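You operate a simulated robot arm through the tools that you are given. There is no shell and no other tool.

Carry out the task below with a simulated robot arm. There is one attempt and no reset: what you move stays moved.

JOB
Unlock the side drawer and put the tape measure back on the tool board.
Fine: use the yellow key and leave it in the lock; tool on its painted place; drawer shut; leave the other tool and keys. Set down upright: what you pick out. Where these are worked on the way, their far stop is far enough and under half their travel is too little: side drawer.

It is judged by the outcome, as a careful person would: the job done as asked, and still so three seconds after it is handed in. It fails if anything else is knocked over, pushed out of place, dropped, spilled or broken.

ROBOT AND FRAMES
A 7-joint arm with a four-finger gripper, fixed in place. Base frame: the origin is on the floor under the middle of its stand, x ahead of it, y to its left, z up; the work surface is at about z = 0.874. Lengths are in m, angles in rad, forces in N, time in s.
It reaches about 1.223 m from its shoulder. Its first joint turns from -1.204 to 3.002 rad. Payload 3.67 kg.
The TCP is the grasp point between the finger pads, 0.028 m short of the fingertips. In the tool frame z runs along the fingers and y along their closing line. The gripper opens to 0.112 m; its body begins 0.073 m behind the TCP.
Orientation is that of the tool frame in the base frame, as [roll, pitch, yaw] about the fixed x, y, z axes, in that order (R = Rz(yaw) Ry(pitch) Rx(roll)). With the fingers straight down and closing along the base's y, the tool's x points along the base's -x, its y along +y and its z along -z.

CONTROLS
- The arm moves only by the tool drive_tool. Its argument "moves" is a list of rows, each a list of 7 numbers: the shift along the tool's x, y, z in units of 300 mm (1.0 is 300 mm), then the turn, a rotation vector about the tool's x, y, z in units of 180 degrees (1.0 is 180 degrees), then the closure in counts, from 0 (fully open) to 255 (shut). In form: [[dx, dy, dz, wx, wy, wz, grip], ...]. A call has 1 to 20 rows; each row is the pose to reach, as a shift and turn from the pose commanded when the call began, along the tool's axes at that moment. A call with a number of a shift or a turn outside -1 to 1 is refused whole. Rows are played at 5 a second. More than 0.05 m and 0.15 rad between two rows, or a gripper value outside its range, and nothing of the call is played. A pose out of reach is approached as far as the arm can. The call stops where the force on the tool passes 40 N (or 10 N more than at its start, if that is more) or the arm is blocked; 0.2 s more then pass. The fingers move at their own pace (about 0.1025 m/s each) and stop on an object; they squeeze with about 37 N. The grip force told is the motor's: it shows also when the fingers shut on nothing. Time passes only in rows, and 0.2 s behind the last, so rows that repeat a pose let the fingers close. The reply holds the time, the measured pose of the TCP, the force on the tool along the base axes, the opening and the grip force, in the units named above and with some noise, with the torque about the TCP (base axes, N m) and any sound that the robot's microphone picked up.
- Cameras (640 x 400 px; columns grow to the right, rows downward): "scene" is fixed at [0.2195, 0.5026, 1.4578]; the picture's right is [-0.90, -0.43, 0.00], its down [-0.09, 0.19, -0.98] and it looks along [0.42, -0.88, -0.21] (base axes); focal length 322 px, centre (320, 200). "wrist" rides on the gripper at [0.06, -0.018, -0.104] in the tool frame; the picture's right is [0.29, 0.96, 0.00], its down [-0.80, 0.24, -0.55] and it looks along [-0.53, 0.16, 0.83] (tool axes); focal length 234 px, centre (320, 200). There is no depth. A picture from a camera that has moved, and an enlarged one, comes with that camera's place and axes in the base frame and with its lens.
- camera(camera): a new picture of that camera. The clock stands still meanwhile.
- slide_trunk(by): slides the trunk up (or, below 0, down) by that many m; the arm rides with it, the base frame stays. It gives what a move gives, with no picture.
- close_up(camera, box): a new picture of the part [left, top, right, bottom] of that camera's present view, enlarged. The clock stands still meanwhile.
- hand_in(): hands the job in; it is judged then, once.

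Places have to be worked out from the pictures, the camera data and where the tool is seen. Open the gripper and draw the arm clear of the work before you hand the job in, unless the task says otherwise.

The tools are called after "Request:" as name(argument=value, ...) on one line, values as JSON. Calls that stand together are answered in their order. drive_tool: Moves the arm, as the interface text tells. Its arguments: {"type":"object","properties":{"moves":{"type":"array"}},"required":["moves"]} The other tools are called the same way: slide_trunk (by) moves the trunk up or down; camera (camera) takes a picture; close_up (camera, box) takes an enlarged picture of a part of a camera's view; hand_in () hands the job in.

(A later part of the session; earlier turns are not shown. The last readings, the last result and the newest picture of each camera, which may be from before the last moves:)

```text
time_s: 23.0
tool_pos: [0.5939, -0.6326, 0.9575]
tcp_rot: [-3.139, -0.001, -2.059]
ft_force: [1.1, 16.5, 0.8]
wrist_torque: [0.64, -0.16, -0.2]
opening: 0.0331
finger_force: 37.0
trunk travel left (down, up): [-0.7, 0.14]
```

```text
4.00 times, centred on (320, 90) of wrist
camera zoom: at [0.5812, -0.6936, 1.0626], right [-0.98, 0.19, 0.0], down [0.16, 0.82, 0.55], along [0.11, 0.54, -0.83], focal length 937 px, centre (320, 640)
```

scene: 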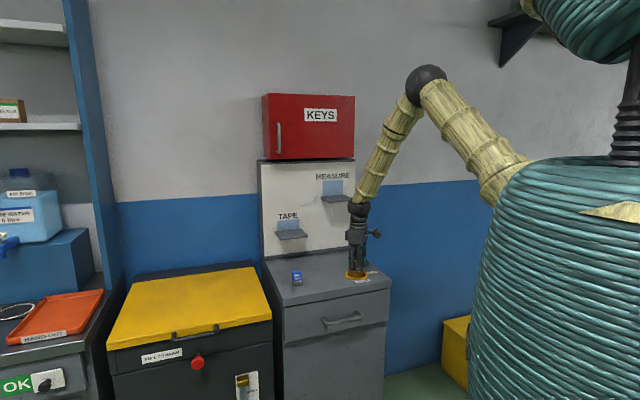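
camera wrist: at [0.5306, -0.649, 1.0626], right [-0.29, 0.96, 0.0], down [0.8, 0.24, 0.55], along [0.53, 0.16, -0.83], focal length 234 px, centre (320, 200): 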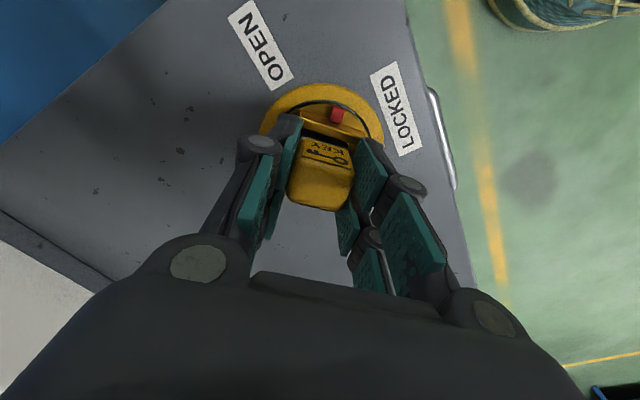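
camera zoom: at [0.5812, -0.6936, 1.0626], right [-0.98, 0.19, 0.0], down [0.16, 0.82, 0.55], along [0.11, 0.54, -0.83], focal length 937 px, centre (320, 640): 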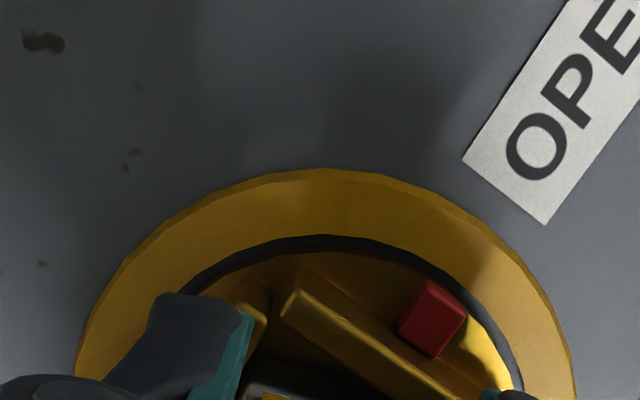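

The dial didn't move further and the force rose, so this is the end stop at OPEN. I'll back off a few degrees to relieve the load, release the key, and rise straight up.

Request:
drive_tool(moves=[[0, 0.0012, 0, 0, 0, 0.034, 255], [0, 0.0018, 0, 0, 0, 0.05, 255], [0, 0.0018, 0, 0, 0, 0.05, 255], [0, 0.0018, 0, 0, 0, 0.05, 180], [0, 0.0018, 0, 0, 0, 0.05, 120], [0, 0.0018, 0, 0, 0, 0.05, 100], [0, 0.0018, 0, 0, 0, 0.05, 100], [0, 0.0018, -0.06, 0, 0, 0.05, 100], [0, 0.0018, -0.16, 0, 0, 0.05, 100], [0, 0.0018, -0.3, 0, 0, 0.05, 100], [0, 0.0018, -0.45, 0, 0, 0.05, 100], [0, 0.0018, -0.45, 0, 0, 0.05, 100]])

Request:
close_up(camera="scene", box=[330, 250, 394, 290])

Request:
camera(camera="wrist")

Request:
camera(camera="scene")

```text
time_s: 25.6
tool_pos: [0.5912, -0.6314, 1.0917]
tcp_rot: [-3.141, -0.003, -2.221]
ft_force: [0.3, -0.5, -0.7]
wrist_torque: [0.01, 0.0, 0.0]
opening: 0.0682
finger_force: 0.0
trunk travel left (down, up): [-0.7, 0.14]
```

```text
10.00 times, centred on (362, 270) of scene
camera zoom: at [0.2195, 0.5026, 1.4578], right [-0.9, -0.43, 0.0], down [-0.09, 0.19, -0.98], along [0.42, -0.88, -0.21], focal length 3222 px, centre (-100, -500)
```

zoom: 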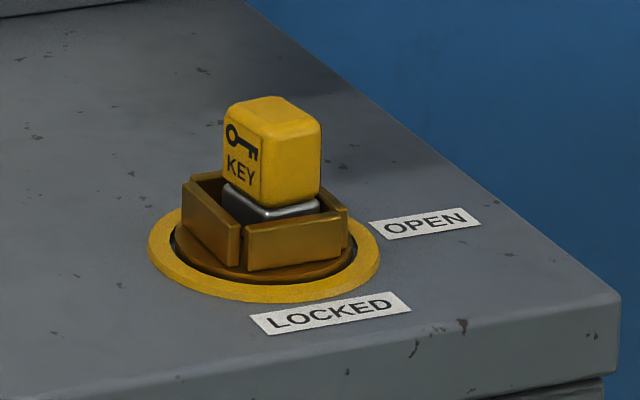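

```text
taken
camera wrist: at [0.5702, -0.6907, 1.1959], right [-0.94, 0.35, 0.0], down [0.29, 0.78, 0.55], along [0.19, 0.52, -0.83], focal length 234 px, centre (320, 200)
```

wrist: 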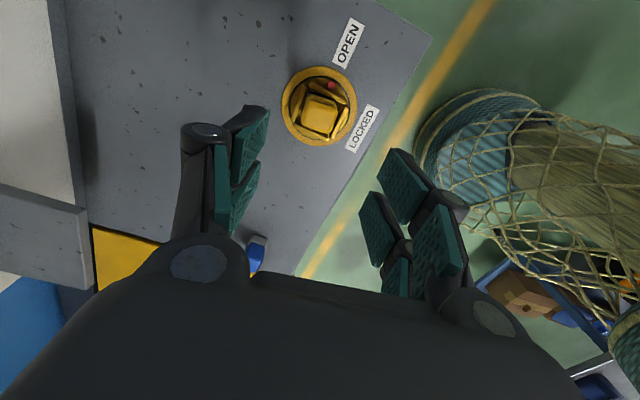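

```text
taken
```

scene: 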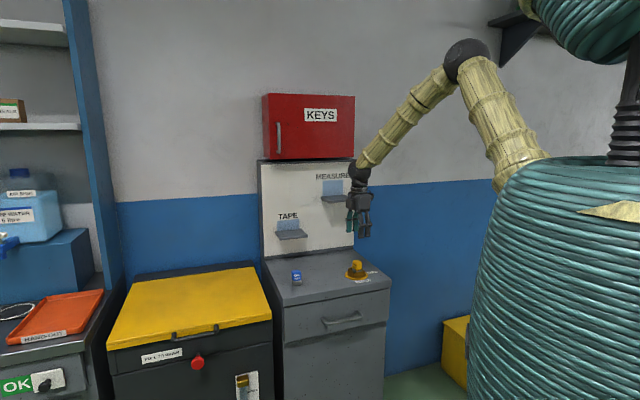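

The key stays upright in the lock. I'll zoom in from above to verify the pointer is at OPEN, and look at the drawer front and handle.

Request:
close_up(camera="wrist", box=[250, 30, 410, 170])

Request:
close_up(camera="scene", box=[270, 270, 398, 350])

```text
2.86 times, centred on (330, 100) of wrist
camera zoom: at [0.5702, -0.6907, 1.1959], right [-0.94, 0.35, 0.0], down [0.29, 0.78, 0.55], along [0.19, 0.52, -0.83], focal length 669 px, centre (291, 486)
```

zoom: 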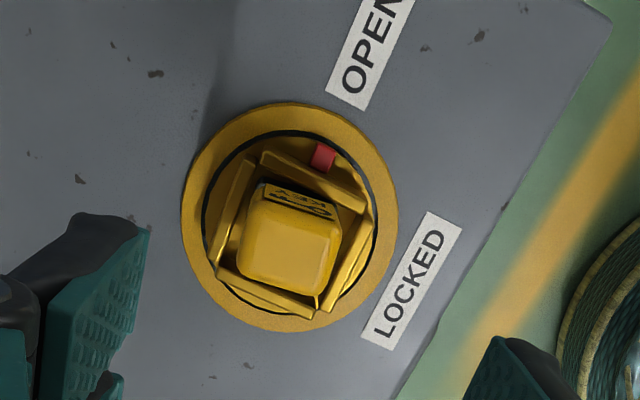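

```text
5.00 times, centred on (334, 310) of scene
camera zoom: at [0.2195, 0.5026, 1.4578], right [-0.9, -0.43, 0.0], down [-0.09, 0.19, -0.98], along [0.42, -0.88, -0.21], focal length 1611 px, centre (250, -350)
```

zoom: 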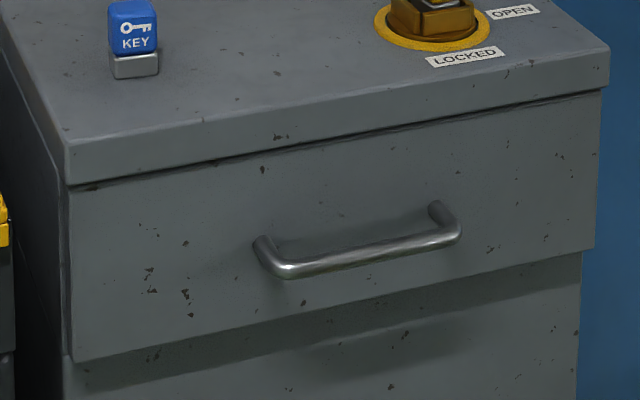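

The pointer is exactly at OPEN with the yellow key standing in the lock. Next is the drawer handle, estimated near (0.59,-0.49,0.77). I'll move above it with the closing line along the pull direction to locate it precisely.

Request:
drive_tool(moves=[[-0.08, 0.066, 0, 0, 0, 0.0087, 100], [-0.16, 0.132, 0.03, 0, 0, 0.0173, 100], [-0.24, 0.2, 0.1, 0, 0, 0.026, 100], [-0.32, 0.265, 0.2, 0, 0, 0.0347, 100], [-0.402, 0.332, 0.3, 0, 0, 0.0433, 100], [-0.402, 0.332, 0.3, 0, 0, 0.0433, 100]])

Request:
camera(camera="wrist")

Request:
camera(camera="scene")

```text
time_s: 27.0
tool_pos: [0.5829, -0.4785, 0.9993]
tcp_rot: [-3.138, -0.002, -2.355]
ft_force: [0.1, -0.2, -1.6]
wrist_torque: [-0.02, -0.01, 0.02]
opening: 0.068
finger_force: 0.0
trunk travel left (down, up): [-0.7, 0.14]
```

```text
taken
camera wrist: at [0.5527, -0.5334, 1.1041], right [-0.88, 0.47, 0.0], down [0.39, 0.74, 0.55], along [0.26, 0.49, -0.83], focal length 234 px, centre (320, 200)
```

wrist: 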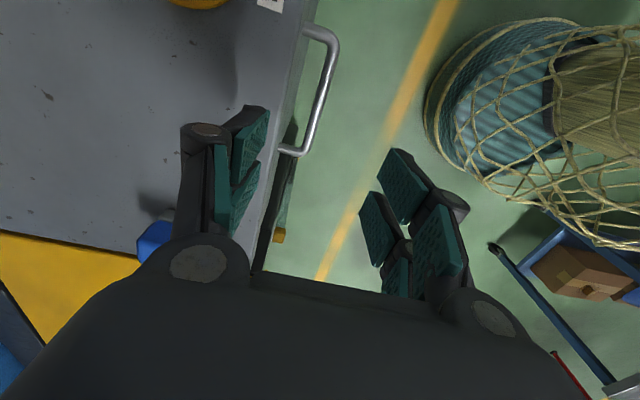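

```text
taken
```

scene: 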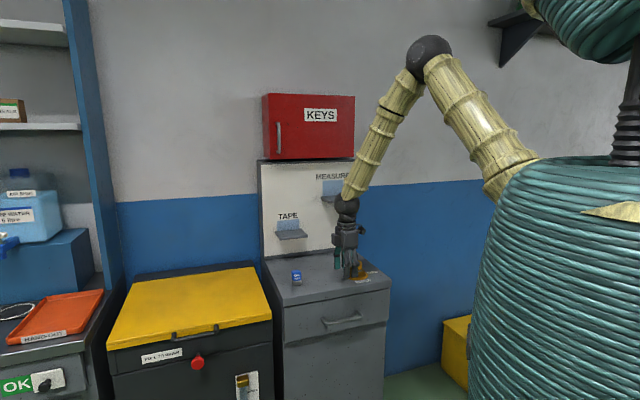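

The handle is in view. I'll zoom in on it to measure its position and its gap to the drawer front.

Request:
close_up(camera="wrist", box=[240, 0, 400, 170])

Request:
close_up(camera="scene", box=[310, 295, 374, 335])

```text
2.35 times, centred on (320, 85) of wrist
camera zoom: at [0.5527, -0.5334, 1.1041], right [-0.88, 0.47, 0.0], down [0.39, 0.74, 0.55], along [0.26, 0.49, -0.83], focal length 551 px, centre (320, 471)
```

zoom: 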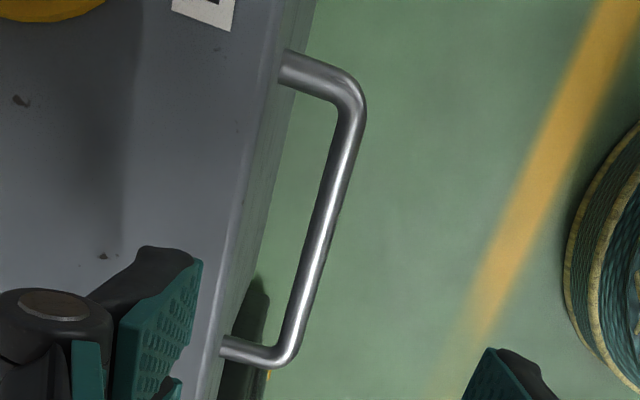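

```text
10.00 times, centred on (342, 315) of scene
camera zoom: at [0.2195, 0.5026, 1.4578], right [-0.9, -0.43, 0.0], down [-0.09, 0.19, -0.98], along [0.42, -0.88, -0.21], focal length 3222 px, centre (100, -950)
```

zoom: 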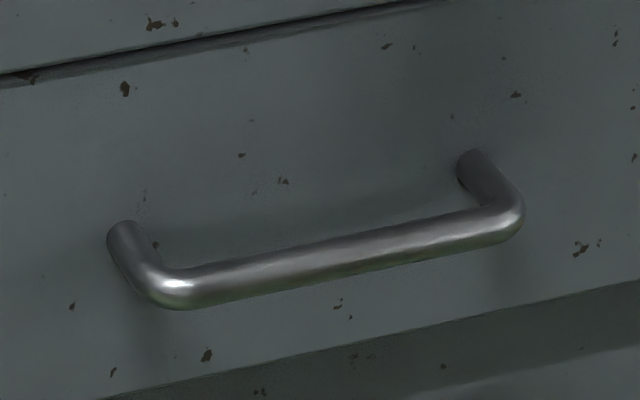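

To fix the handle's height I need a second wrist viewpoint. I'll step 10 cm out from the cabinet and 8 cm down and look again.

Request:
drive_tool(moves=[[0, 0.11, 0.0, 0, 0, 0, 100], [0, 0.22, 0.1, 0, 0, 0, 100], [0, 0.333, 0.2, 0, 0, 0, 100], [0, 0.333, 0.267, 0, 0, 0, 100], [0, 0.333, 0.267, 0, 0, 0, 100]])

Request:
camera(camera="wrist")

Request:
close_up(camera="wrist", box=[160, 20, 320, 120])

```text
time_s: 28.2
tool_pos: [0.5126, -0.4074, 0.9194]
tcp_rot: [-3.138, -0.003, -2.356]
ft_force: [-0.1, -0.6, 0.5]
wrist_torque: [0.01, -0.02, -0.01]
opening: 0.0682
finger_force: 0.1
trunk travel left (down, up): [-0.7, 0.14]
```

```text
taken
camera wrist: at [0.482, -0.4625, 1.0238], right [-0.88, 0.47, 0.0], down [0.39, 0.74, 0.55], along [0.26, 0.49, -0.83], focal length 234 px, centre (320, 200)
```

wrist: 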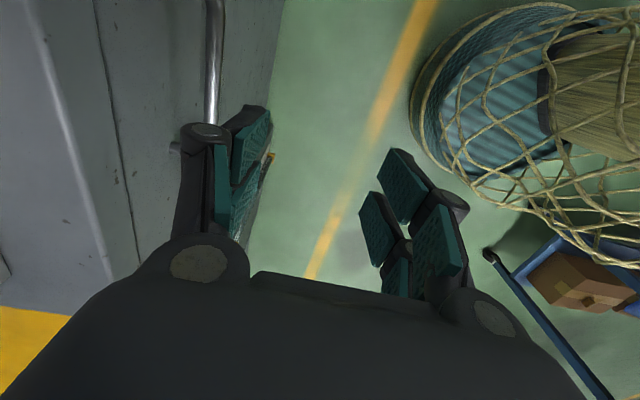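

```text
4.00 times, centred on (240, 70) of wrist
camera zoom: at [0.482, -0.4625, 1.0238], right [-0.88, 0.47, 0.0], down [0.39, 0.74, 0.55], along [0.26, 0.49, -0.83], focal length 937 px, centre (640, 720)
```

zoom: 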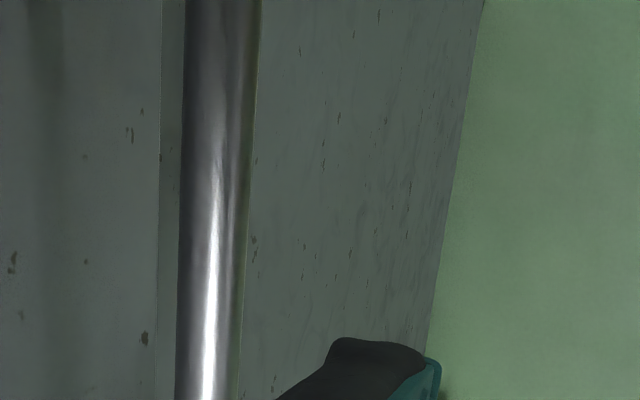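

Two wrist views give the handle bar at about (0.582,-0.480,0.793), 14 mm thick with ~27 mm clearance to the drawer front. I'll tilt the fingers 30° toward the cabinet, narrow the opening to ~26 mm, and move to a pre-grasp point just above and in front of the bar.

Request:
drive_tool(moves=[[0.002, -0.04, 0.03, 0.033, 0, 0, 150], [0.004, -0.08, 0.07, 0.067, 0, 0, 196], [0.005, -0.12, 0.11, 0.1, 0, 0, 196], [0.007, -0.165, 0.155, 0.133, 0, 0, 196], [0.008, -0.205, 0.196, 0.1667, 0, 0, 196], [0.008, -0.205, 0.196, 0.1667, 0, 0, 196]])

Request:
camera(camera="wrist")

Request:
close_up(camera="scene", box=[300, 260, 396, 320])

```text
time_s: 29.6
tool_pos: [0.5569, -0.4521, 0.8634]
tcp_rot: [-2.615, -0.002, -2.355]
ft_force: [0.1, -0.1, 0.5]
wrist_torque: [0.04, 0.01, -0.02]
opening: 0.0261
finger_force: 0.1
trunk travel left (down, up): [-0.7, 0.14]
```

```text
taken
camera wrist: at [0.4884, -0.4696, 0.9622], right [-0.79, 0.38, -0.48], down [0.22, 0.91, 0.36], along [0.57, 0.18, -0.8], focal length 234 px, centre (320, 200)
```

wrist: 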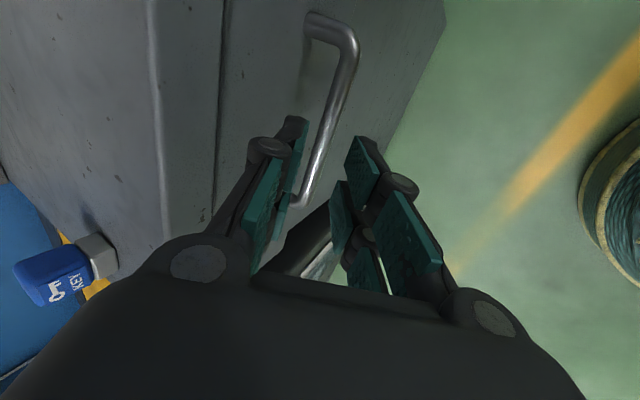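

```text
6.67 times, centred on (348, 290) of scene
camera zoom: at [0.2195, 0.5026, 1.4578], right [-0.9, -0.43, 0.0], down [-0.09, 0.19, -0.98], along [0.42, -0.88, -0.21], focal length 2148 px, centre (133, -400)
```

zoom: 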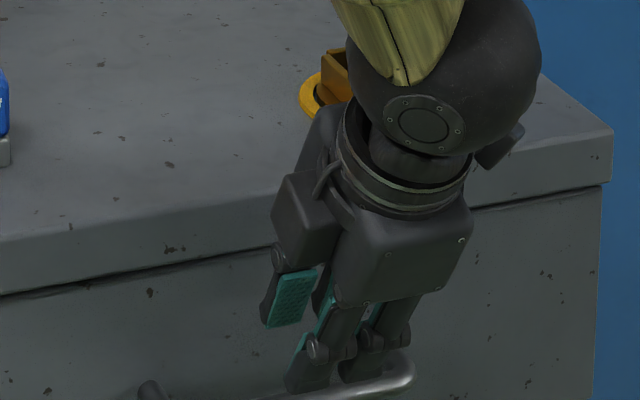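

The bar appears to run between the finger pairs. I'll zoom in to confirm alignment before advancing.

Request:
close_up(camera="wrist", box=[256, 90, 384, 170])

```text
5.00 times, centred on (320, 130) of wrist
camera zoom: at [0.4884, -0.4696, 0.9622], right [-0.79, 0.38, -0.48], down [0.22, 0.91, 0.36], along [0.57, 0.18, -0.8], focal length 1171 px, centre (320, 550)
```

zoom: 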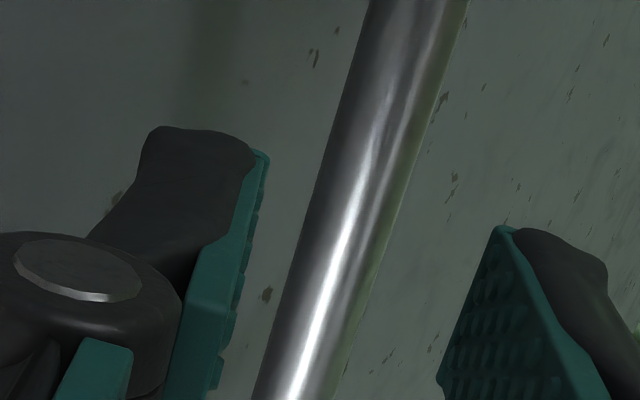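

The bar is about 3.5 mm off-centre in tool y. I'll correct that and advance along the fingers by 40 mm, then check again.

Request:
drive_tool(moves=[[0, 0.011, 0.03, 0, 0, 0, 196], [0, 0.011, 0.08, 0, 0, 0, 196], [0, 0.011, 0.13, 0, 0, 0, 196], [0, 0.011, 0.13, 0, 0, 0, 196]])

Request:
close_up(camera="wrist", box=[240, 90, 400, 190])

Request:
close_up(camera="scene", box=[300, 280, 396, 340])

```text
time_s: 30.6
tool_pos: [0.5693, -0.4637, 0.8277]
tcp_rot: [-2.617, -0.004, -2.352]
ft_force: [-0.6, -0.7, -0.1]
wrist_torque: [-0.01, -0.01, -0.03]
opening: 0.0258
finger_force: 0.1
trunk travel left (down, up): [-0.7, 0.14]
```

```text
4.00 times, centred on (320, 140) of wrist
camera zoom: at [0.5001, -0.4807, 0.9278], right [-0.79, 0.38, -0.48], down [0.22, 0.91, 0.36], along [0.57, 0.18, -0.8], focal length 937 px, centre (320, 440)
```

zoom: 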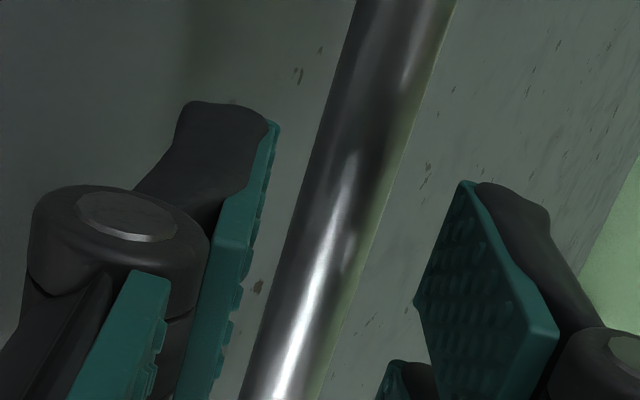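

```text
6.67 times, centred on (348, 310) of scene
camera zoom: at [0.2195, 0.5026, 1.4578], right [-0.9, -0.43, 0.0], down [-0.09, 0.19, -0.98], along [0.42, -0.88, -0.21], focal length 2148 px, centre (133, -533)
```

zoom: 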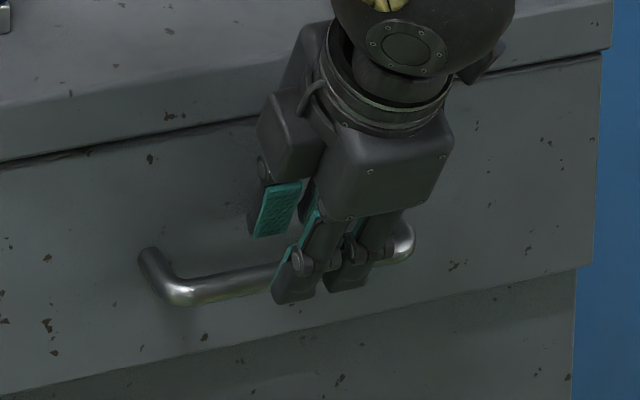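

The bar is now centred between the pads. I'll advance the last 22 mm and close on it.

Request:
drive_tool(moves=[[0, 0, 0.025, 0, 0, 0, 196], [0, 0, 0.05, 0, 0, 0, 196], [0, 0, 0.075, 0, 0, 0, 196], [0, 0, 0.075, 0, 0, 0, 196]])

Request:
close_up(camera="wrist", box=[240, 110, 400, 210])

Request:
close_up(camera="scene", box=[300, 280, 396, 340])

```text
time_s: 31.6
tool_pos: [0.5776, -0.4713, 0.8059]
tcp_rot: [-2.615, -0.001, -2.353]
ft_force: [0.3, -0.8, -0.9]
wrist_torque: [-0.01, -0.02, -0.03]
opening: 0.026
finger_force: 0.0
trunk travel left (down, up): [-0.7, 0.14]
```

```text
4.00 times, centred on (320, 160) of wrist
camera zoom: at [0.5074, -0.4889, 0.9074], right [-0.79, 0.38, -0.48], down [0.22, 0.91, 0.36], along [0.57, 0.18, -0.8], focal length 937 px, centre (320, 360)
```

zoom: 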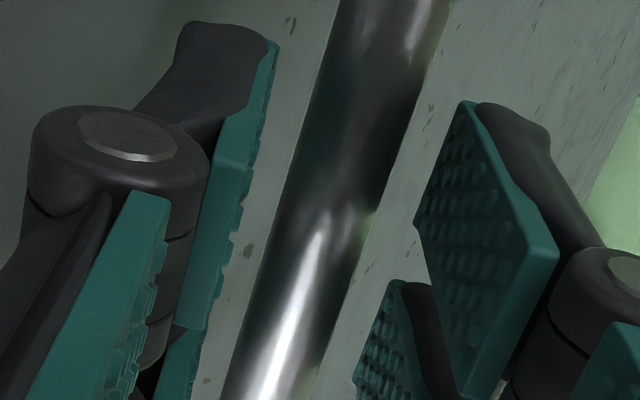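

```text
6.67 times, centred on (348, 310) of scene
camera zoom: at [0.2195, 0.5026, 1.4578], right [-0.9, -0.43, 0.0], down [-0.09, 0.19, -0.98], along [0.42, -0.88, -0.21], focal length 2148 px, centre (133, -533)
```

zoom: 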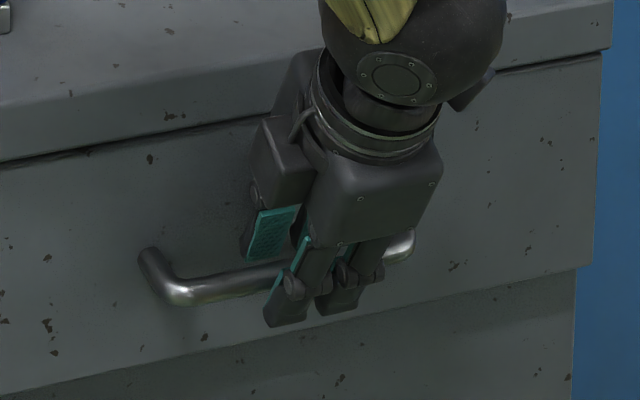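

Clear of contact with the bar between the pads. I'll close the grip and pull gently 4 cm along the drawer's direction.

Request:
drive_tool(moves=[[0, 0, 0, 0, 0, 0, 255], [0, 0, 0, 0, 0, 0, 255], [0, 0, 0, 0, 0, 0, 255], [0, 0.029, -0.0167, 0, 0, 0, 255], [0, 0.058, -0.033, 0, 0, 0, 255], [0, 0.087, -0.05, 0, 0, 0, 255], [0, 0.116, -0.067, 0, 0, 0, 255], [0, 0.116, -0.067, 0, 0, 0, 255]])

Request:
camera(camera="scene")

```text
time_s: 33.4
tool_pos: [0.5484, -0.443, 0.8067]
tcp_rot: [-2.616, -0.001, -2.352]
ft_force: [0.2, 0.9, 5.2]
wrist_torque: [-0.49, 0.41, 0.78]
opening: 0.0134
finger_force: 44.5
trunk travel left (down, up): [-0.7, 0.14]
```

```text
taken
```

scene: 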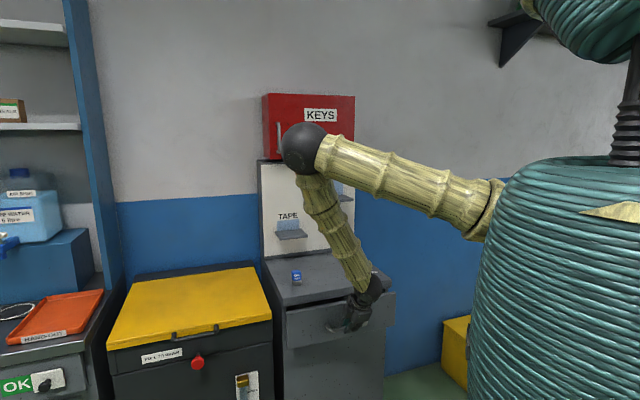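

The drawer slides freely with little force. I'll keep pulling another 14 cm in 2 cm steps.

Request:
drive_tool(moves=[[0, 0.058, -0.033, 0, 0, 0, 255], [0, 0.115, -0.067, 0, 0, 0, 255], [0, 0.173, -0.1, 0, 0, 0, 255], [0, 0.231, -0.133, 0, 0, 0, 255], [0, 0.289, -0.167, 0, 0, 0, 255], [0, 0.346, -0.2, 0, 0, 0, 255], [0, 0.404, -0.233, 0, 0, 0, 255], [0, 0.404, -0.233, 0, 0, 0, 255]])

Request:
camera(camera="scene")

Request:
camera(camera="wrist")

```text
time_s: 35.2
tool_pos: [0.4486, -0.3455, 0.8082]
tcp_rot: [-2.616, -0.002, -2.352]
ft_force: [10.5, 8.7, 16.9]
wrist_torque: [-0.28, 0.11, 0.78]
opening: 0.0136
finger_force: 45.6
trunk travel left (down, up): [-0.7, 0.14]
```

```text
taken
```

scene: 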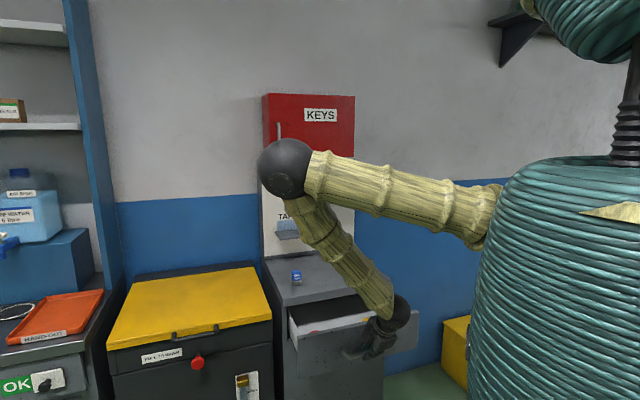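

```text
taken
camera wrist: at [0.3801, -0.3618, 0.9076], right [-0.79, 0.38, -0.48], down [0.22, 0.91, 0.36], along [0.57, 0.18, -0.8], focal length 234 px, centre (320, 200)
```

wrist: 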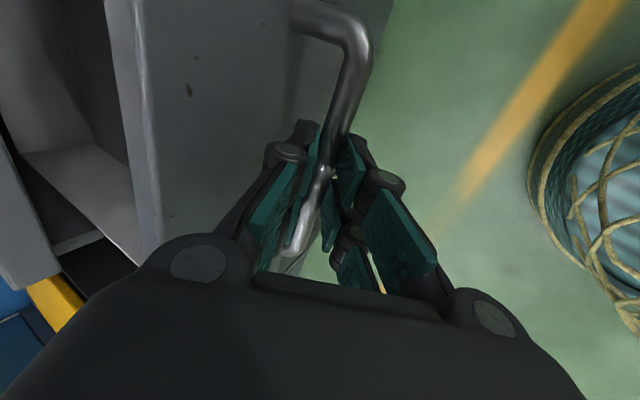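

The drawer is open about 18 cm. I'll check what's visible inside before pulling further.

Request:
close_up(camera="scene", box=[270, 280, 430, 380])

Request:
close_up(camera="wrist", box=[0, 0, 160, 200])

```text
4.00 times, centred on (350, 330) of scene
camera zoom: at [0.2195, 0.5026, 1.4578], right [-0.9, -0.43, 0.0], down [-0.09, 0.19, -0.98], along [0.42, -0.88, -0.21], focal length 1289 px, centre (200, -320)
```

zoom: 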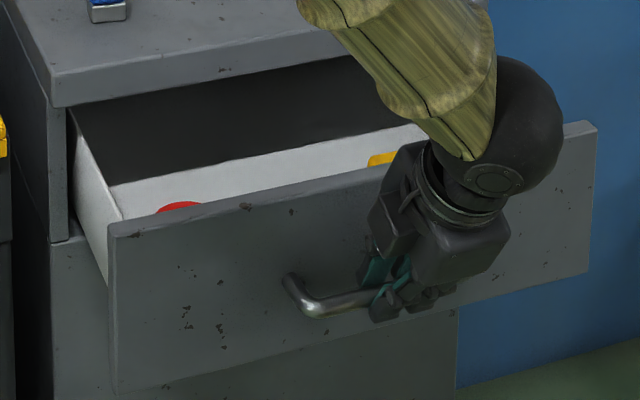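

```text
2.00 times, centred on (80, 100) of wrist
camera zoom: at [0.3801, -0.3618, 0.9076], right [-0.79, 0.38, -0.48], down [0.22, 0.91, 0.36], along [0.57, 0.18, -0.8], focal length 468 px, centre (800, 400)
```

zoom: 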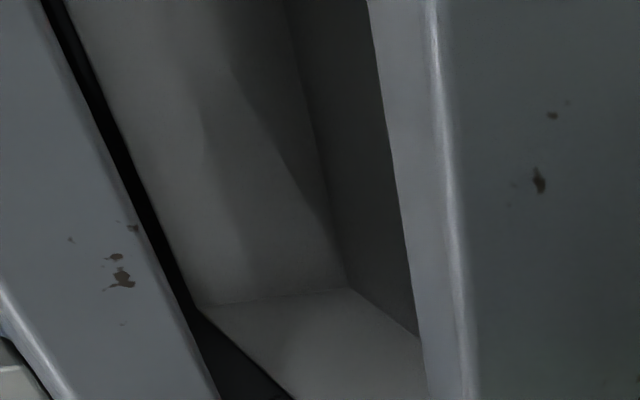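

I can see a red top on the left and a yellow one on the right inside. I'll pull a bit more, shifting slightly sideways to relieve the lateral load.

Request:
drive_tool(moves=[[-0.008, 0.043, -0.02, 0, 0, 0, 255], [-0.012, 0.087, -0.045, 0, 0, 0, 255], [-0.012, 0.13, -0.07, 0, 0, 0, 255], [-0.012, 0.173, -0.095, 0, 0, 0, 255], [-0.012, 0.173, -0.095, 0, 0, 0, 255]])

Request:
camera(camera="scene")

```text
time_s: 35.8
tool_pos: [0.4329, -0.3289, 0.8078]
tcp_rot: [-2.61, -0.006, -2.355]
ft_force: [0.9, 0.0, 23.0]
wrist_torque: [-0.62, 0.2, 1.18]
opening: 0.0136
finger_force: 45.8
trunk travel left (down, up): [-0.7, 0.14]
stopped in row 2: the force on the tool passed its limit at 44 N (the readings are from after the stop); the commanded pose is now the measured one
```

```text
taken
```

scene: 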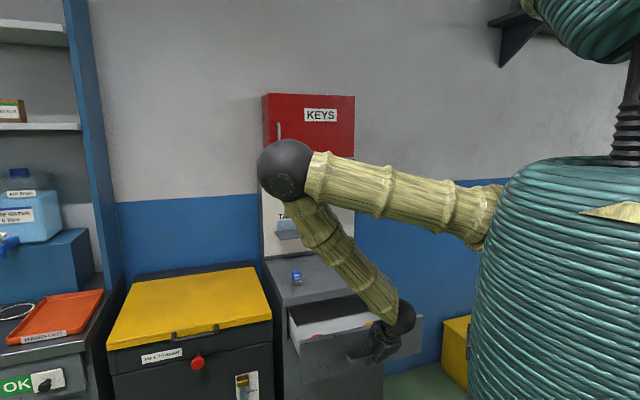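

The pull hit resistance at about 20 cm of travel, which looks like the drawer's far stop. I'll release the handle and back the fingers out along their own axis.

Request:
drive_tool(moves=[[0, 0, 0, 0, 0, 0, 215], [0, 0, 0, 0, 0, 0, 190], [0, 0, 0, 0, 0, 0, 190], [0, 0, -0.05, 0, 0, 0, 190], [0, 0, -0.12, 0, 0, 0, 190], [0, 0, -0.2, 0, 0, 0, 190], [0, 0, -0.25, 0, 0, 0, 190], [0, 0, -0.25, 0, 0, 0, 190]])

Request:
camera(camera="scene")

Request:
camera(camera="wrist")

```text
time_s: 37.6
tool_pos: [0.4579, -0.3013, 0.8358]
tcp_rot: [-2.615, -0.005, -2.354]
ft_force: [-0.2, 1.0, -0.7]
wrist_torque: [0.01, -0.01, 0.0]
opening: 0.0284
finger_force: 0.0
out of reach, approached as far as the arm can: row 4, 5, 6, 7, 8
trunk travel left (down, up): [-0.7, 0.14]
```

```text
taken
```

scene: 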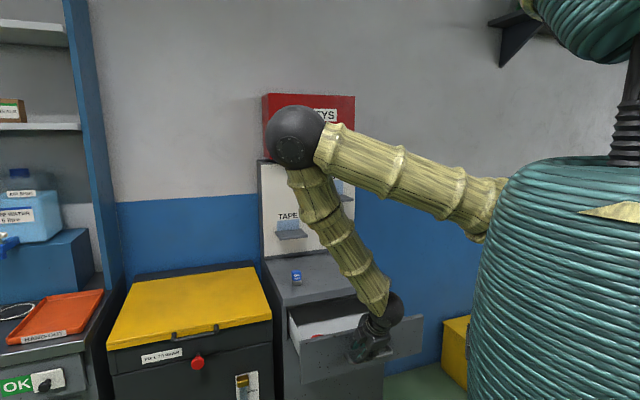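

```text
taken
camera wrist: at [0.3892, -0.3181, 0.9358], right [-0.79, 0.38, -0.48], down [0.22, 0.91, 0.35], along [0.57, 0.17, -0.8], focal length 234 px, centre (320, 200)
```

wrist: 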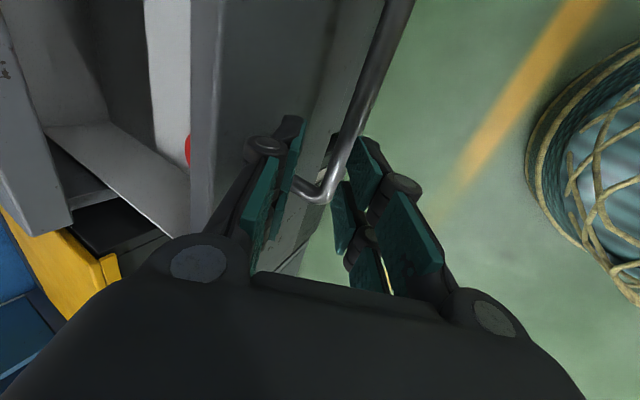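

The arm can't retreat further that way because the wrist is too close to the trunk, but the tips are already above the bar. I'll rotate the fingers back to vertical while rising.

Request:
drive_tool(moves=[[0.012, -0.025, -0.06, -0.028, 0, 0, 190], [0.023, -0.05, -0.12, -0.056, 0, 0, 190], [0.035, -0.075, -0.18, -0.083, 0, 0, 190], [0.046, -0.1, -0.24, -0.11, 0, 0, 190], [0.058, -0.12, -0.3, -0.139, 0, 0, 190], [0.067, -0.142, -0.357, -0.1667, 0, 0, 190], [0.067, -0.142, -0.357, -0.1667, 0, 0, 190]])

Request:
camera(camera="scene")

Request:
camera(camera="wrist")

```text
time_s: 39.2
tool_pos: [0.4327, -0.305, 0.9463]
tcp_rot: [3.141, -0.008, -2.354]
ft_force: [-0.1, 0.0, -0.2]
wrist_torque: [-0.02, 0.03, 0.02]
opening: 0.0285
finger_force: 0.2
out of reach, approached as far as the arm can: row 1, 2, 3, 4, 5
trunk travel left (down, up): [-0.7, 0.14]
```

```text
taken
```

scene: 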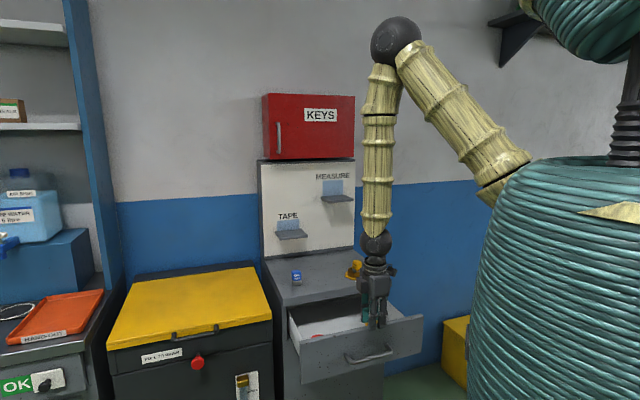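

```text
taken
camera wrist: at [0.4038, -0.3602, 1.0511], right [-0.88, 0.47, 0.0], down [0.4, 0.74, 0.55], along [0.26, 0.48, -0.84], focal length 234 px, centre (320, 200)
```

wrist: 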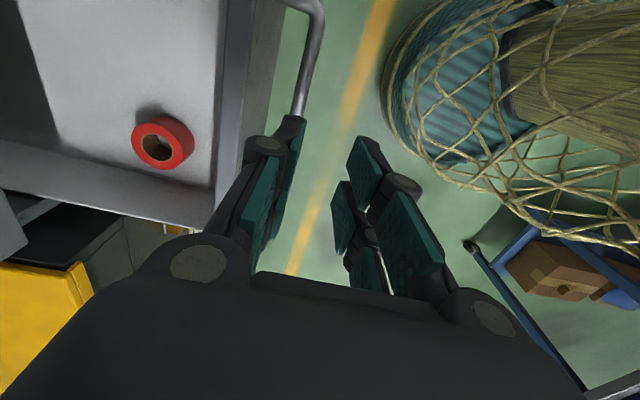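

The gripper is vertical again and clear, and the drawer stands open with a red tape roll visible. I'll move up and over to see the whole interior.

Request:
drive_tool(moves=[[0.05, -0.03, -0.1, 0, 0, 0, 100], [0.11, -0.08, -0.2, 0, 0, 0, 50], [0.17, -0.14, -0.3, 0, 0, 0, 0], [0.23, -0.2, -0.38, 0, 0, 0, 0], [0.3, -0.26, -0.447, 0, 0, 0, 0], [0.3, -0.26, -0.447, 0, 0, 0, 0]])

Request:
camera(camera="wrist")

Request:
close_up(camera="scene", box=[270, 270, 430, 390])

```text
time_s: 40.6
tool_pos: [0.4226, -0.424, 1.0814]
tcp_rot: [-3.14, -0.005, -2.353]
ft_force: [0.1, -0.3, -0.9]
wrist_torque: [-0.02, 0.05, 0.02]
opening: 0.112
finger_force: 0.0
out of reach, approached as far as the arm can: row 1, 2
trunk travel left (down, up): [-0.7, 0.14]
```

```text
taken
camera wrist: at [0.392, -0.4791, 1.1868], right [-0.88, 0.47, 0.0], down [0.39, 0.74, 0.55], along [0.26, 0.48, -0.84], focal length 234 px, centre (320, 200)
```

wrist: 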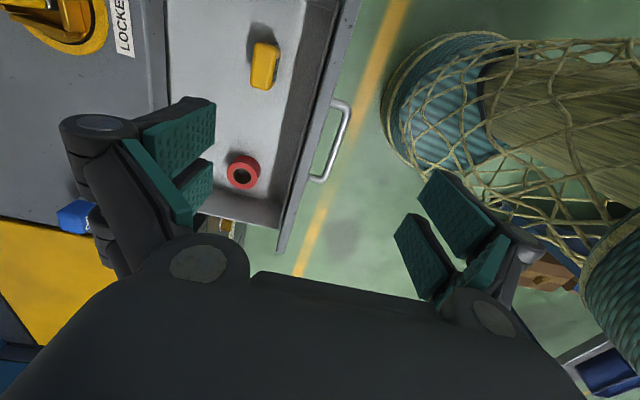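

```text
3.33 times, centred on (350, 330) of scene
camera zoom: at [0.2195, 0.5026, 1.4578], right [-0.9, -0.43, 0.0], down [-0.09, 0.19, -0.98], along [0.42, -0.88, -0.21], focal length 1074 px, centre (220, -233)
```

zoom: 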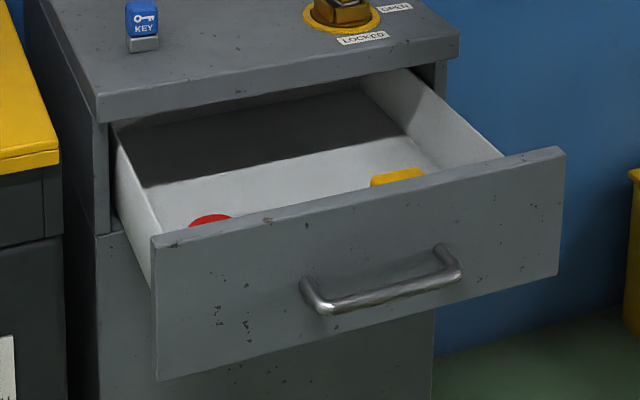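

Both tools are in view: a red tape roll and a yellow block that should be the tape measure. I'll zoom in on each.

Request:
close_up(camera="wrist", box=[160, 0, 370, 220])

Request:
close_up(camera="wrist", box=[232, 30, 304, 100])

Request:
close_up(camera="scene", box=[300, 300, 396, 350])

Request:
close_up(camera="scene", box=[256, 160, 360, 250])

```text
1.82 times, centred on (265, 110) of wrist
camera zoom: at [0.392, -0.4791, 1.1868], right [-0.88, 0.47, 0.0], down [0.39, 0.74, 0.55], along [0.26, 0.48, -0.84], focal length 426 px, centre (420, 364)
```

zoom: 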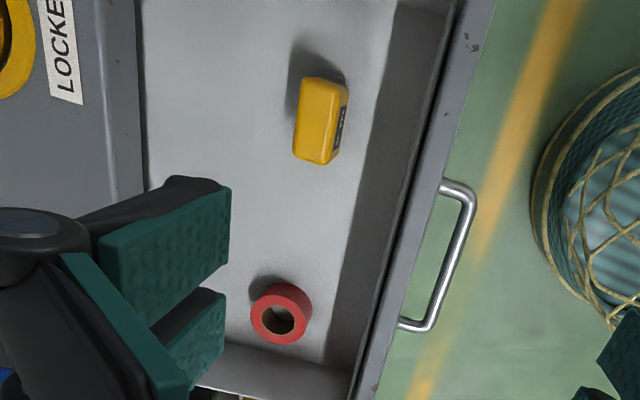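

```text
5.71 times, centred on (268, 65) of wrist
camera zoom: at [0.392, -0.4791, 1.1868], right [-0.88, 0.47, 0.0], down [0.39, 0.74, 0.55], along [0.26, 0.48, -0.84], focal length 1338 px, centre (617, 971)
```

zoom: 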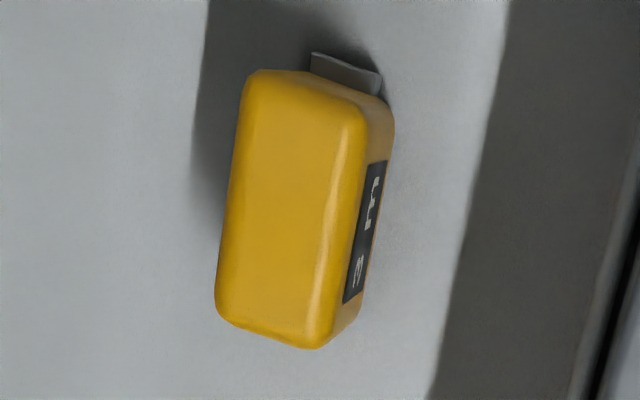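

```text
6.67 times, centred on (348, 325) of scene
camera zoom: at [0.2195, 0.5026, 1.4578], right [-0.9, -0.43, 0.0], down [-0.09, 0.19, -0.98], along [0.42, -0.88, -0.21], focal length 2148 px, centre (133, -633)
```

zoom: 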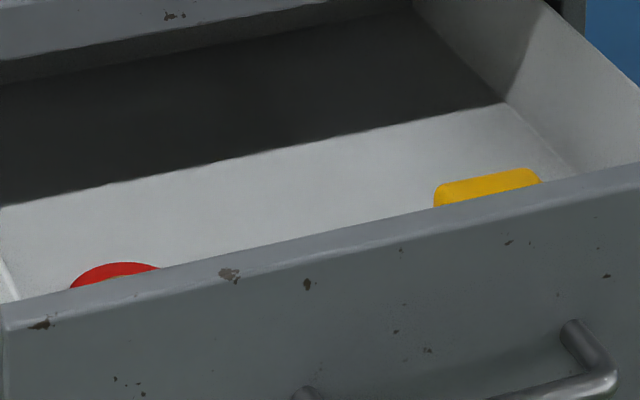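

```text
4.44 times, centred on (308, 205) of scene
camera zoom: at [0.2195, 0.5026, 1.4578], right [-0.9, -0.43, 0.0], down [-0.09, 0.19, -0.98], along [0.42, -0.88, -0.21], focal length 1432 px, centre (373, 178)
```

zoom: 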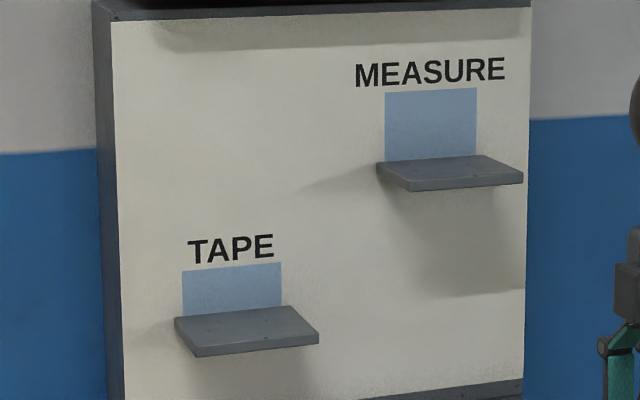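

The yellow tape measure stands upright in the drawer, about 33 mm thick, with its long side parallel to the cabinet front. I'll move over it with a reduced opening to localise it better.

Request:
drive_tool(moves=[[0.008, -0.076, 0.06, 0, 0, 0, 60], [0.016, -0.152, 0.14, 0, 0, 0, 118], [0.025, -0.228, 0.24, 0, 0, 0, 118], [0.033, -0.305, 0.36, 0, 0, 0, 118], [0.033, -0.305, 0.48, 0, 0, 0, 118], [0.033, -0.305, 0.48, 0, 0, 0, 118]])

Request:
camera(camera="wrist")

Request:
close_up(camera="wrist", box=[240, 50, 400, 150])

Request:
close_up(camera="scene", box=[290, 260, 418, 340])

```text
time_s: 42.0
tool_pos: [0.4756, -0.5001, 0.9354]
tcp_rot: [-3.137, -0.004, -2.354]
ft_force: [0.0, 0.0, -0.1]
wrist_torque: [0.02, -0.03, -0.01]
opening: 0.0602
finger_force: 0.0
trunk travel left (down, up): [-0.7, 0.14]
```

```text
taken
camera wrist: at [0.4457, -0.5534, 1.0407], right [-0.88, 0.47, 0.0], down [0.39, 0.74, 0.55], along [0.26, 0.48, -0.83], focal length 234 px, centre (320, 200)
```

wrist: 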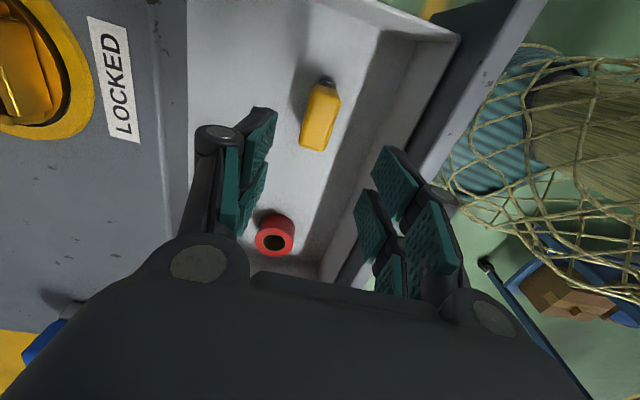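

```text
4.00 times, centred on (320, 100) of wrist
camera zoom: at [0.4457, -0.5534, 1.0407], right [-0.88, 0.47, 0.0], down [0.39, 0.74, 0.55], along [0.26, 0.48, -0.83], focal length 937 px, centre (320, 600)
```

zoom: 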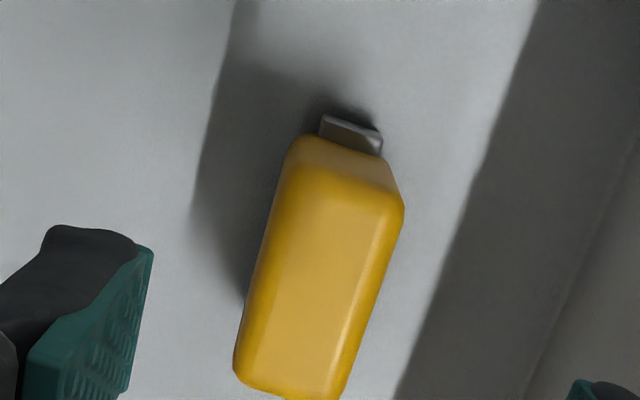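

```text
5.00 times, centred on (354, 300) of scene
camera zoom: at [0.2195, 0.5026, 1.4578], right [-0.9, -0.43, 0.0], down [-0.09, 0.19, -0.98], along [0.42, -0.88, -0.21], focal length 1611 px, centre (150, -300)
```

zoom: 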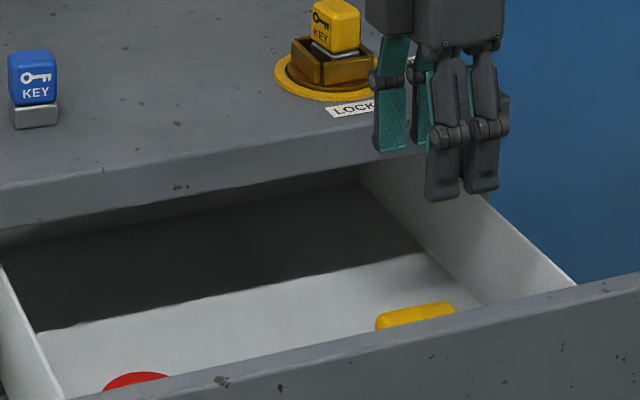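

I'll take one more zoom covering the whole case to triangulate its top height and centre.

Request:
close_up(camera="wrist", box=[256, 70, 384, 160])

```text
4.44 times, centred on (320, 115) of wrist
camera zoom: at [0.4457, -0.5534, 1.0407], right [-0.88, 0.47, 0.0], down [0.39, 0.74, 0.55], along [0.26, 0.48, -0.83], focal length 1041 px, centre (320, 578)
```

zoom: 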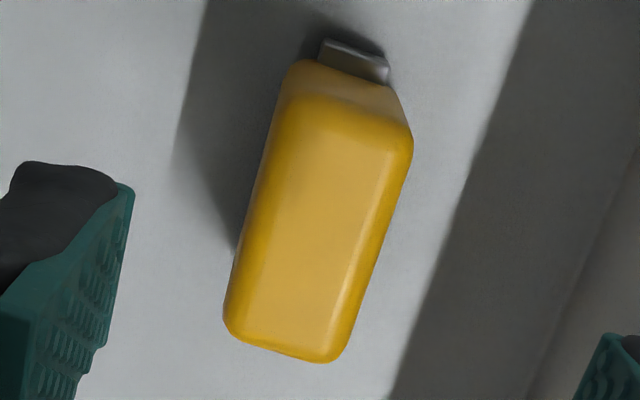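

The case top is at z≈0.79, centred at about (0.481,-0.494), roughly 34×57×70 mm. I'll descend to just above it and check the alignment.

Request:
drive_tool(moves=[[-0.027, 0, 0.08, 0, 0, 0, 118], [-0.027, 0, 0.18, 0, 0, 0, 118], [-0.027, 0, 0.28, 0, 0, 0, 118], [-0.027, 0, 0.35, 0, 0, 0, 118], [-0.027, 0, 0.35, 0, 0, 0, 118]])

Request:
camera(camera="wrist")

Request:
close_up(camera="scene", box=[290, 260, 418, 340])

```text
time_s: 43.2
tool_pos: [0.483, -0.4901, 0.8319]
tcp_rot: [-3.14, -0.004, -2.355]
ft_force: [-0.3, 0.0, 0.5]
wrist_torque: [-0.03, 0.03, 0.01]
opening: 0.06
finger_force: 0.0
trunk travel left (down, up): [-0.7, 0.14]
```

```text
taken
camera wrist: at [0.4533, -0.5444, 0.937], right [-0.88, 0.47, 0.0], down [0.39, 0.74, 0.55], along [0.26, 0.48, -0.83], focal length 234 px, centre (320, 200)
```

wrist: 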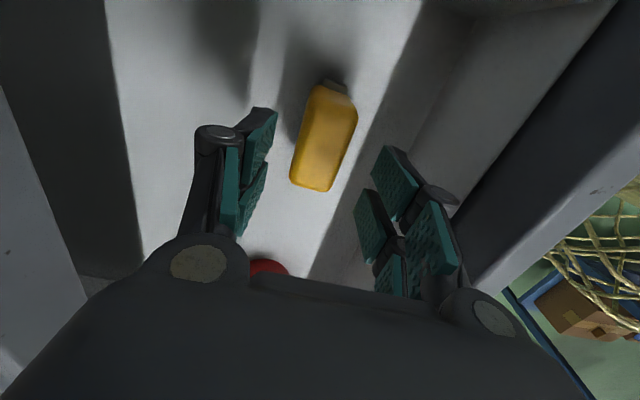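

```text
5.00 times, centred on (354, 300) of scene
camera zoom: at [0.2195, 0.5026, 1.4578], right [-0.9, -0.43, 0.0], down [-0.09, 0.19, -0.98], along [0.42, -0.88, -0.21], focal length 1611 px, centre (150, -300)
```

zoom: 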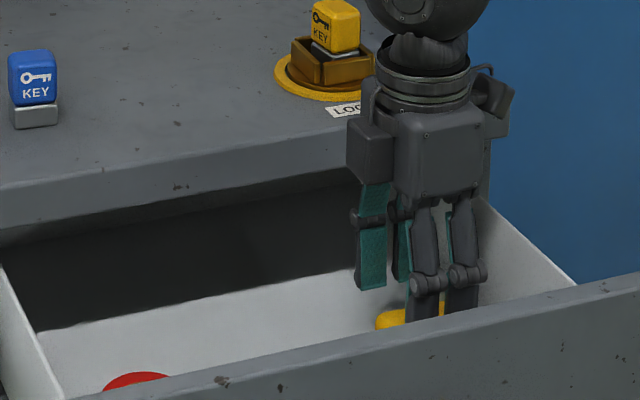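

The case is nearly centred. I'll shift 5 mm along its length, descend so the pads cover most of the case, and grip it.

Request:
drive_tool(moves=[[0.017, -0.004, 0.05, 0, 0, 0, 118], [0.017, -0.004, 0.12, 0, 0, 0, 118], [0.017, -0.004, 0.18, 0, 0, 0, 118], [0.017, -0.004, 0.215, 0, 0, 0, 118], [0.017, -0.004, 0.215, 0, 0, 0, 118], [0.017, -0.004, 0.215, 0, 0, 0, 160], [0.017, -0.004, 0.215, 0, 0, 0, 200], [0.017, -0.004, 0.215, 0, 0, 0, 255], [0.017, -0.004, 0.215, 0, 0, 0, 255]])

Request:
camera(camera="wrist")

Request:
close_up(camera="scene", box=[290, 260, 418, 340])

```text
time_s: 45.2
tool_pos: [0.4829, -0.4953, 0.7679]
tcp_rot: [-3.138, -0.004, -2.354]
ft_force: [-0.4, 0.5, -0.7]
wrist_torque: [0.0, -0.03, 0.01]
opening: 0.0313
finger_force: 36.9
trunk travel left (down, up): [-0.7, 0.14]
```

```text
taken
camera wrist: at [0.4518, -0.5502, 0.8728], right [-0.88, 0.47, 0.0], down [0.39, 0.74, 0.55], along [0.26, 0.48, -0.83], focal length 234 px, centre (320, 200)
```

wrist: 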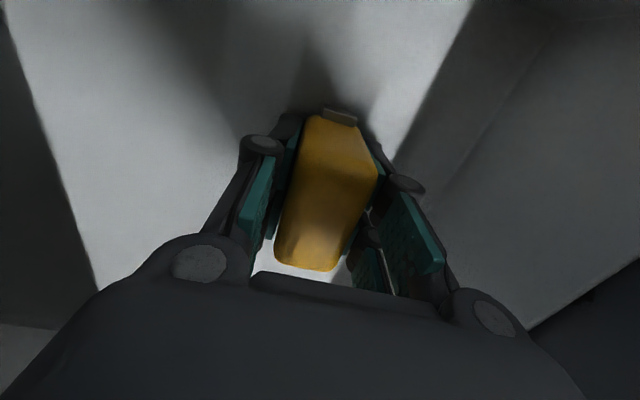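

```text
5.00 times, centred on (354, 300) of scene
camera zoom: at [0.2195, 0.5026, 1.4578], right [-0.9, -0.43, 0.0], down [-0.09, 0.19, -0.98], along [0.42, -0.88, -0.21], focal length 1611 px, centre (150, -300)
```

zoom: 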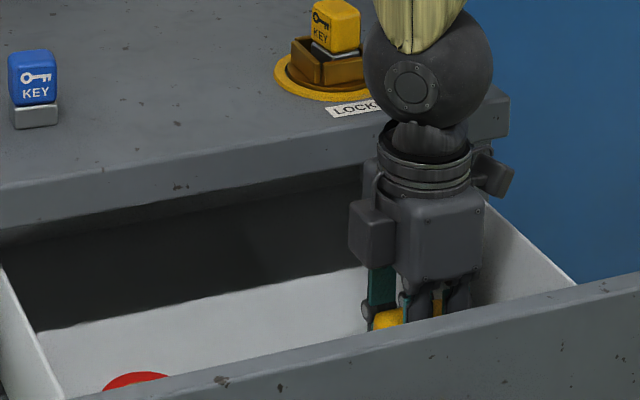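

The tape measure is gripped (31 mm, 37 N). I'll lift it straight out of the drawer to z≈1.03, well above the cabinet top.

Request:
drive_tool(moves=[[0, 0, -0.06, 0, 0, 0, 255], [0, 0, -0.15, 0, 0, 0, 255], [0, 0, -0.25, 0, 0, 0, 255], [0, 0, -0.37, 0, 0, 0, 255], [0, 0, -0.5, 0, 0, 0, 255], [0, 0, -0.63, 0, 0, 0, 255], [0, 0, -0.76, 0, 0, 0, 255], [0, 0, -0.873, 0, 0, 0, 255], [0, 0, -0.873, 0, 0, 0, 255]])

Request:
camera(camera="scene")

Request:
camera(camera="wrist")

```text
time_s: 47.2
tool_pos: [0.4813, -0.4932, 1.026]
tcp_rot: [-3.141, -0.006, -2.354]
ft_force: [-0.1, 0.7, -1.8]
wrist_torque: [-0.02, 0.06, 0.0]
opening: 0.0315
finger_force: 37.3
trunk travel left (down, up): [-0.7, 0.14]
```

```text
taken
```

scene: 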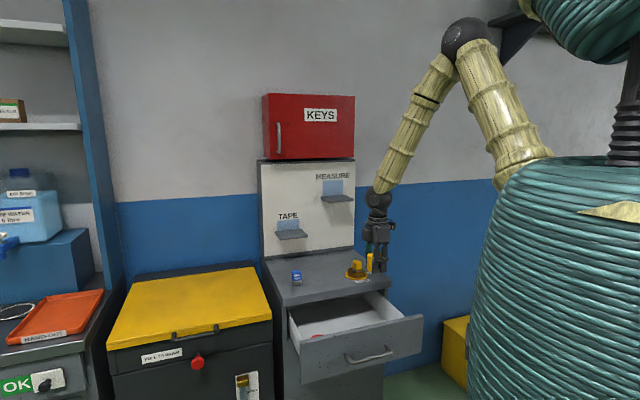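

```text
taken
camera wrist: at [0.4512, -0.5487, 1.1306], right [-0.88, 0.47, 0.0], down [0.39, 0.74, 0.55], along [0.26, 0.48, -0.83], focal length 234 px, centre (320, 200)
```

wrist: 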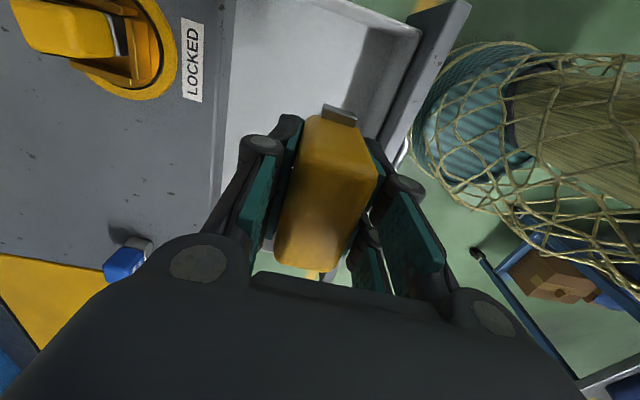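

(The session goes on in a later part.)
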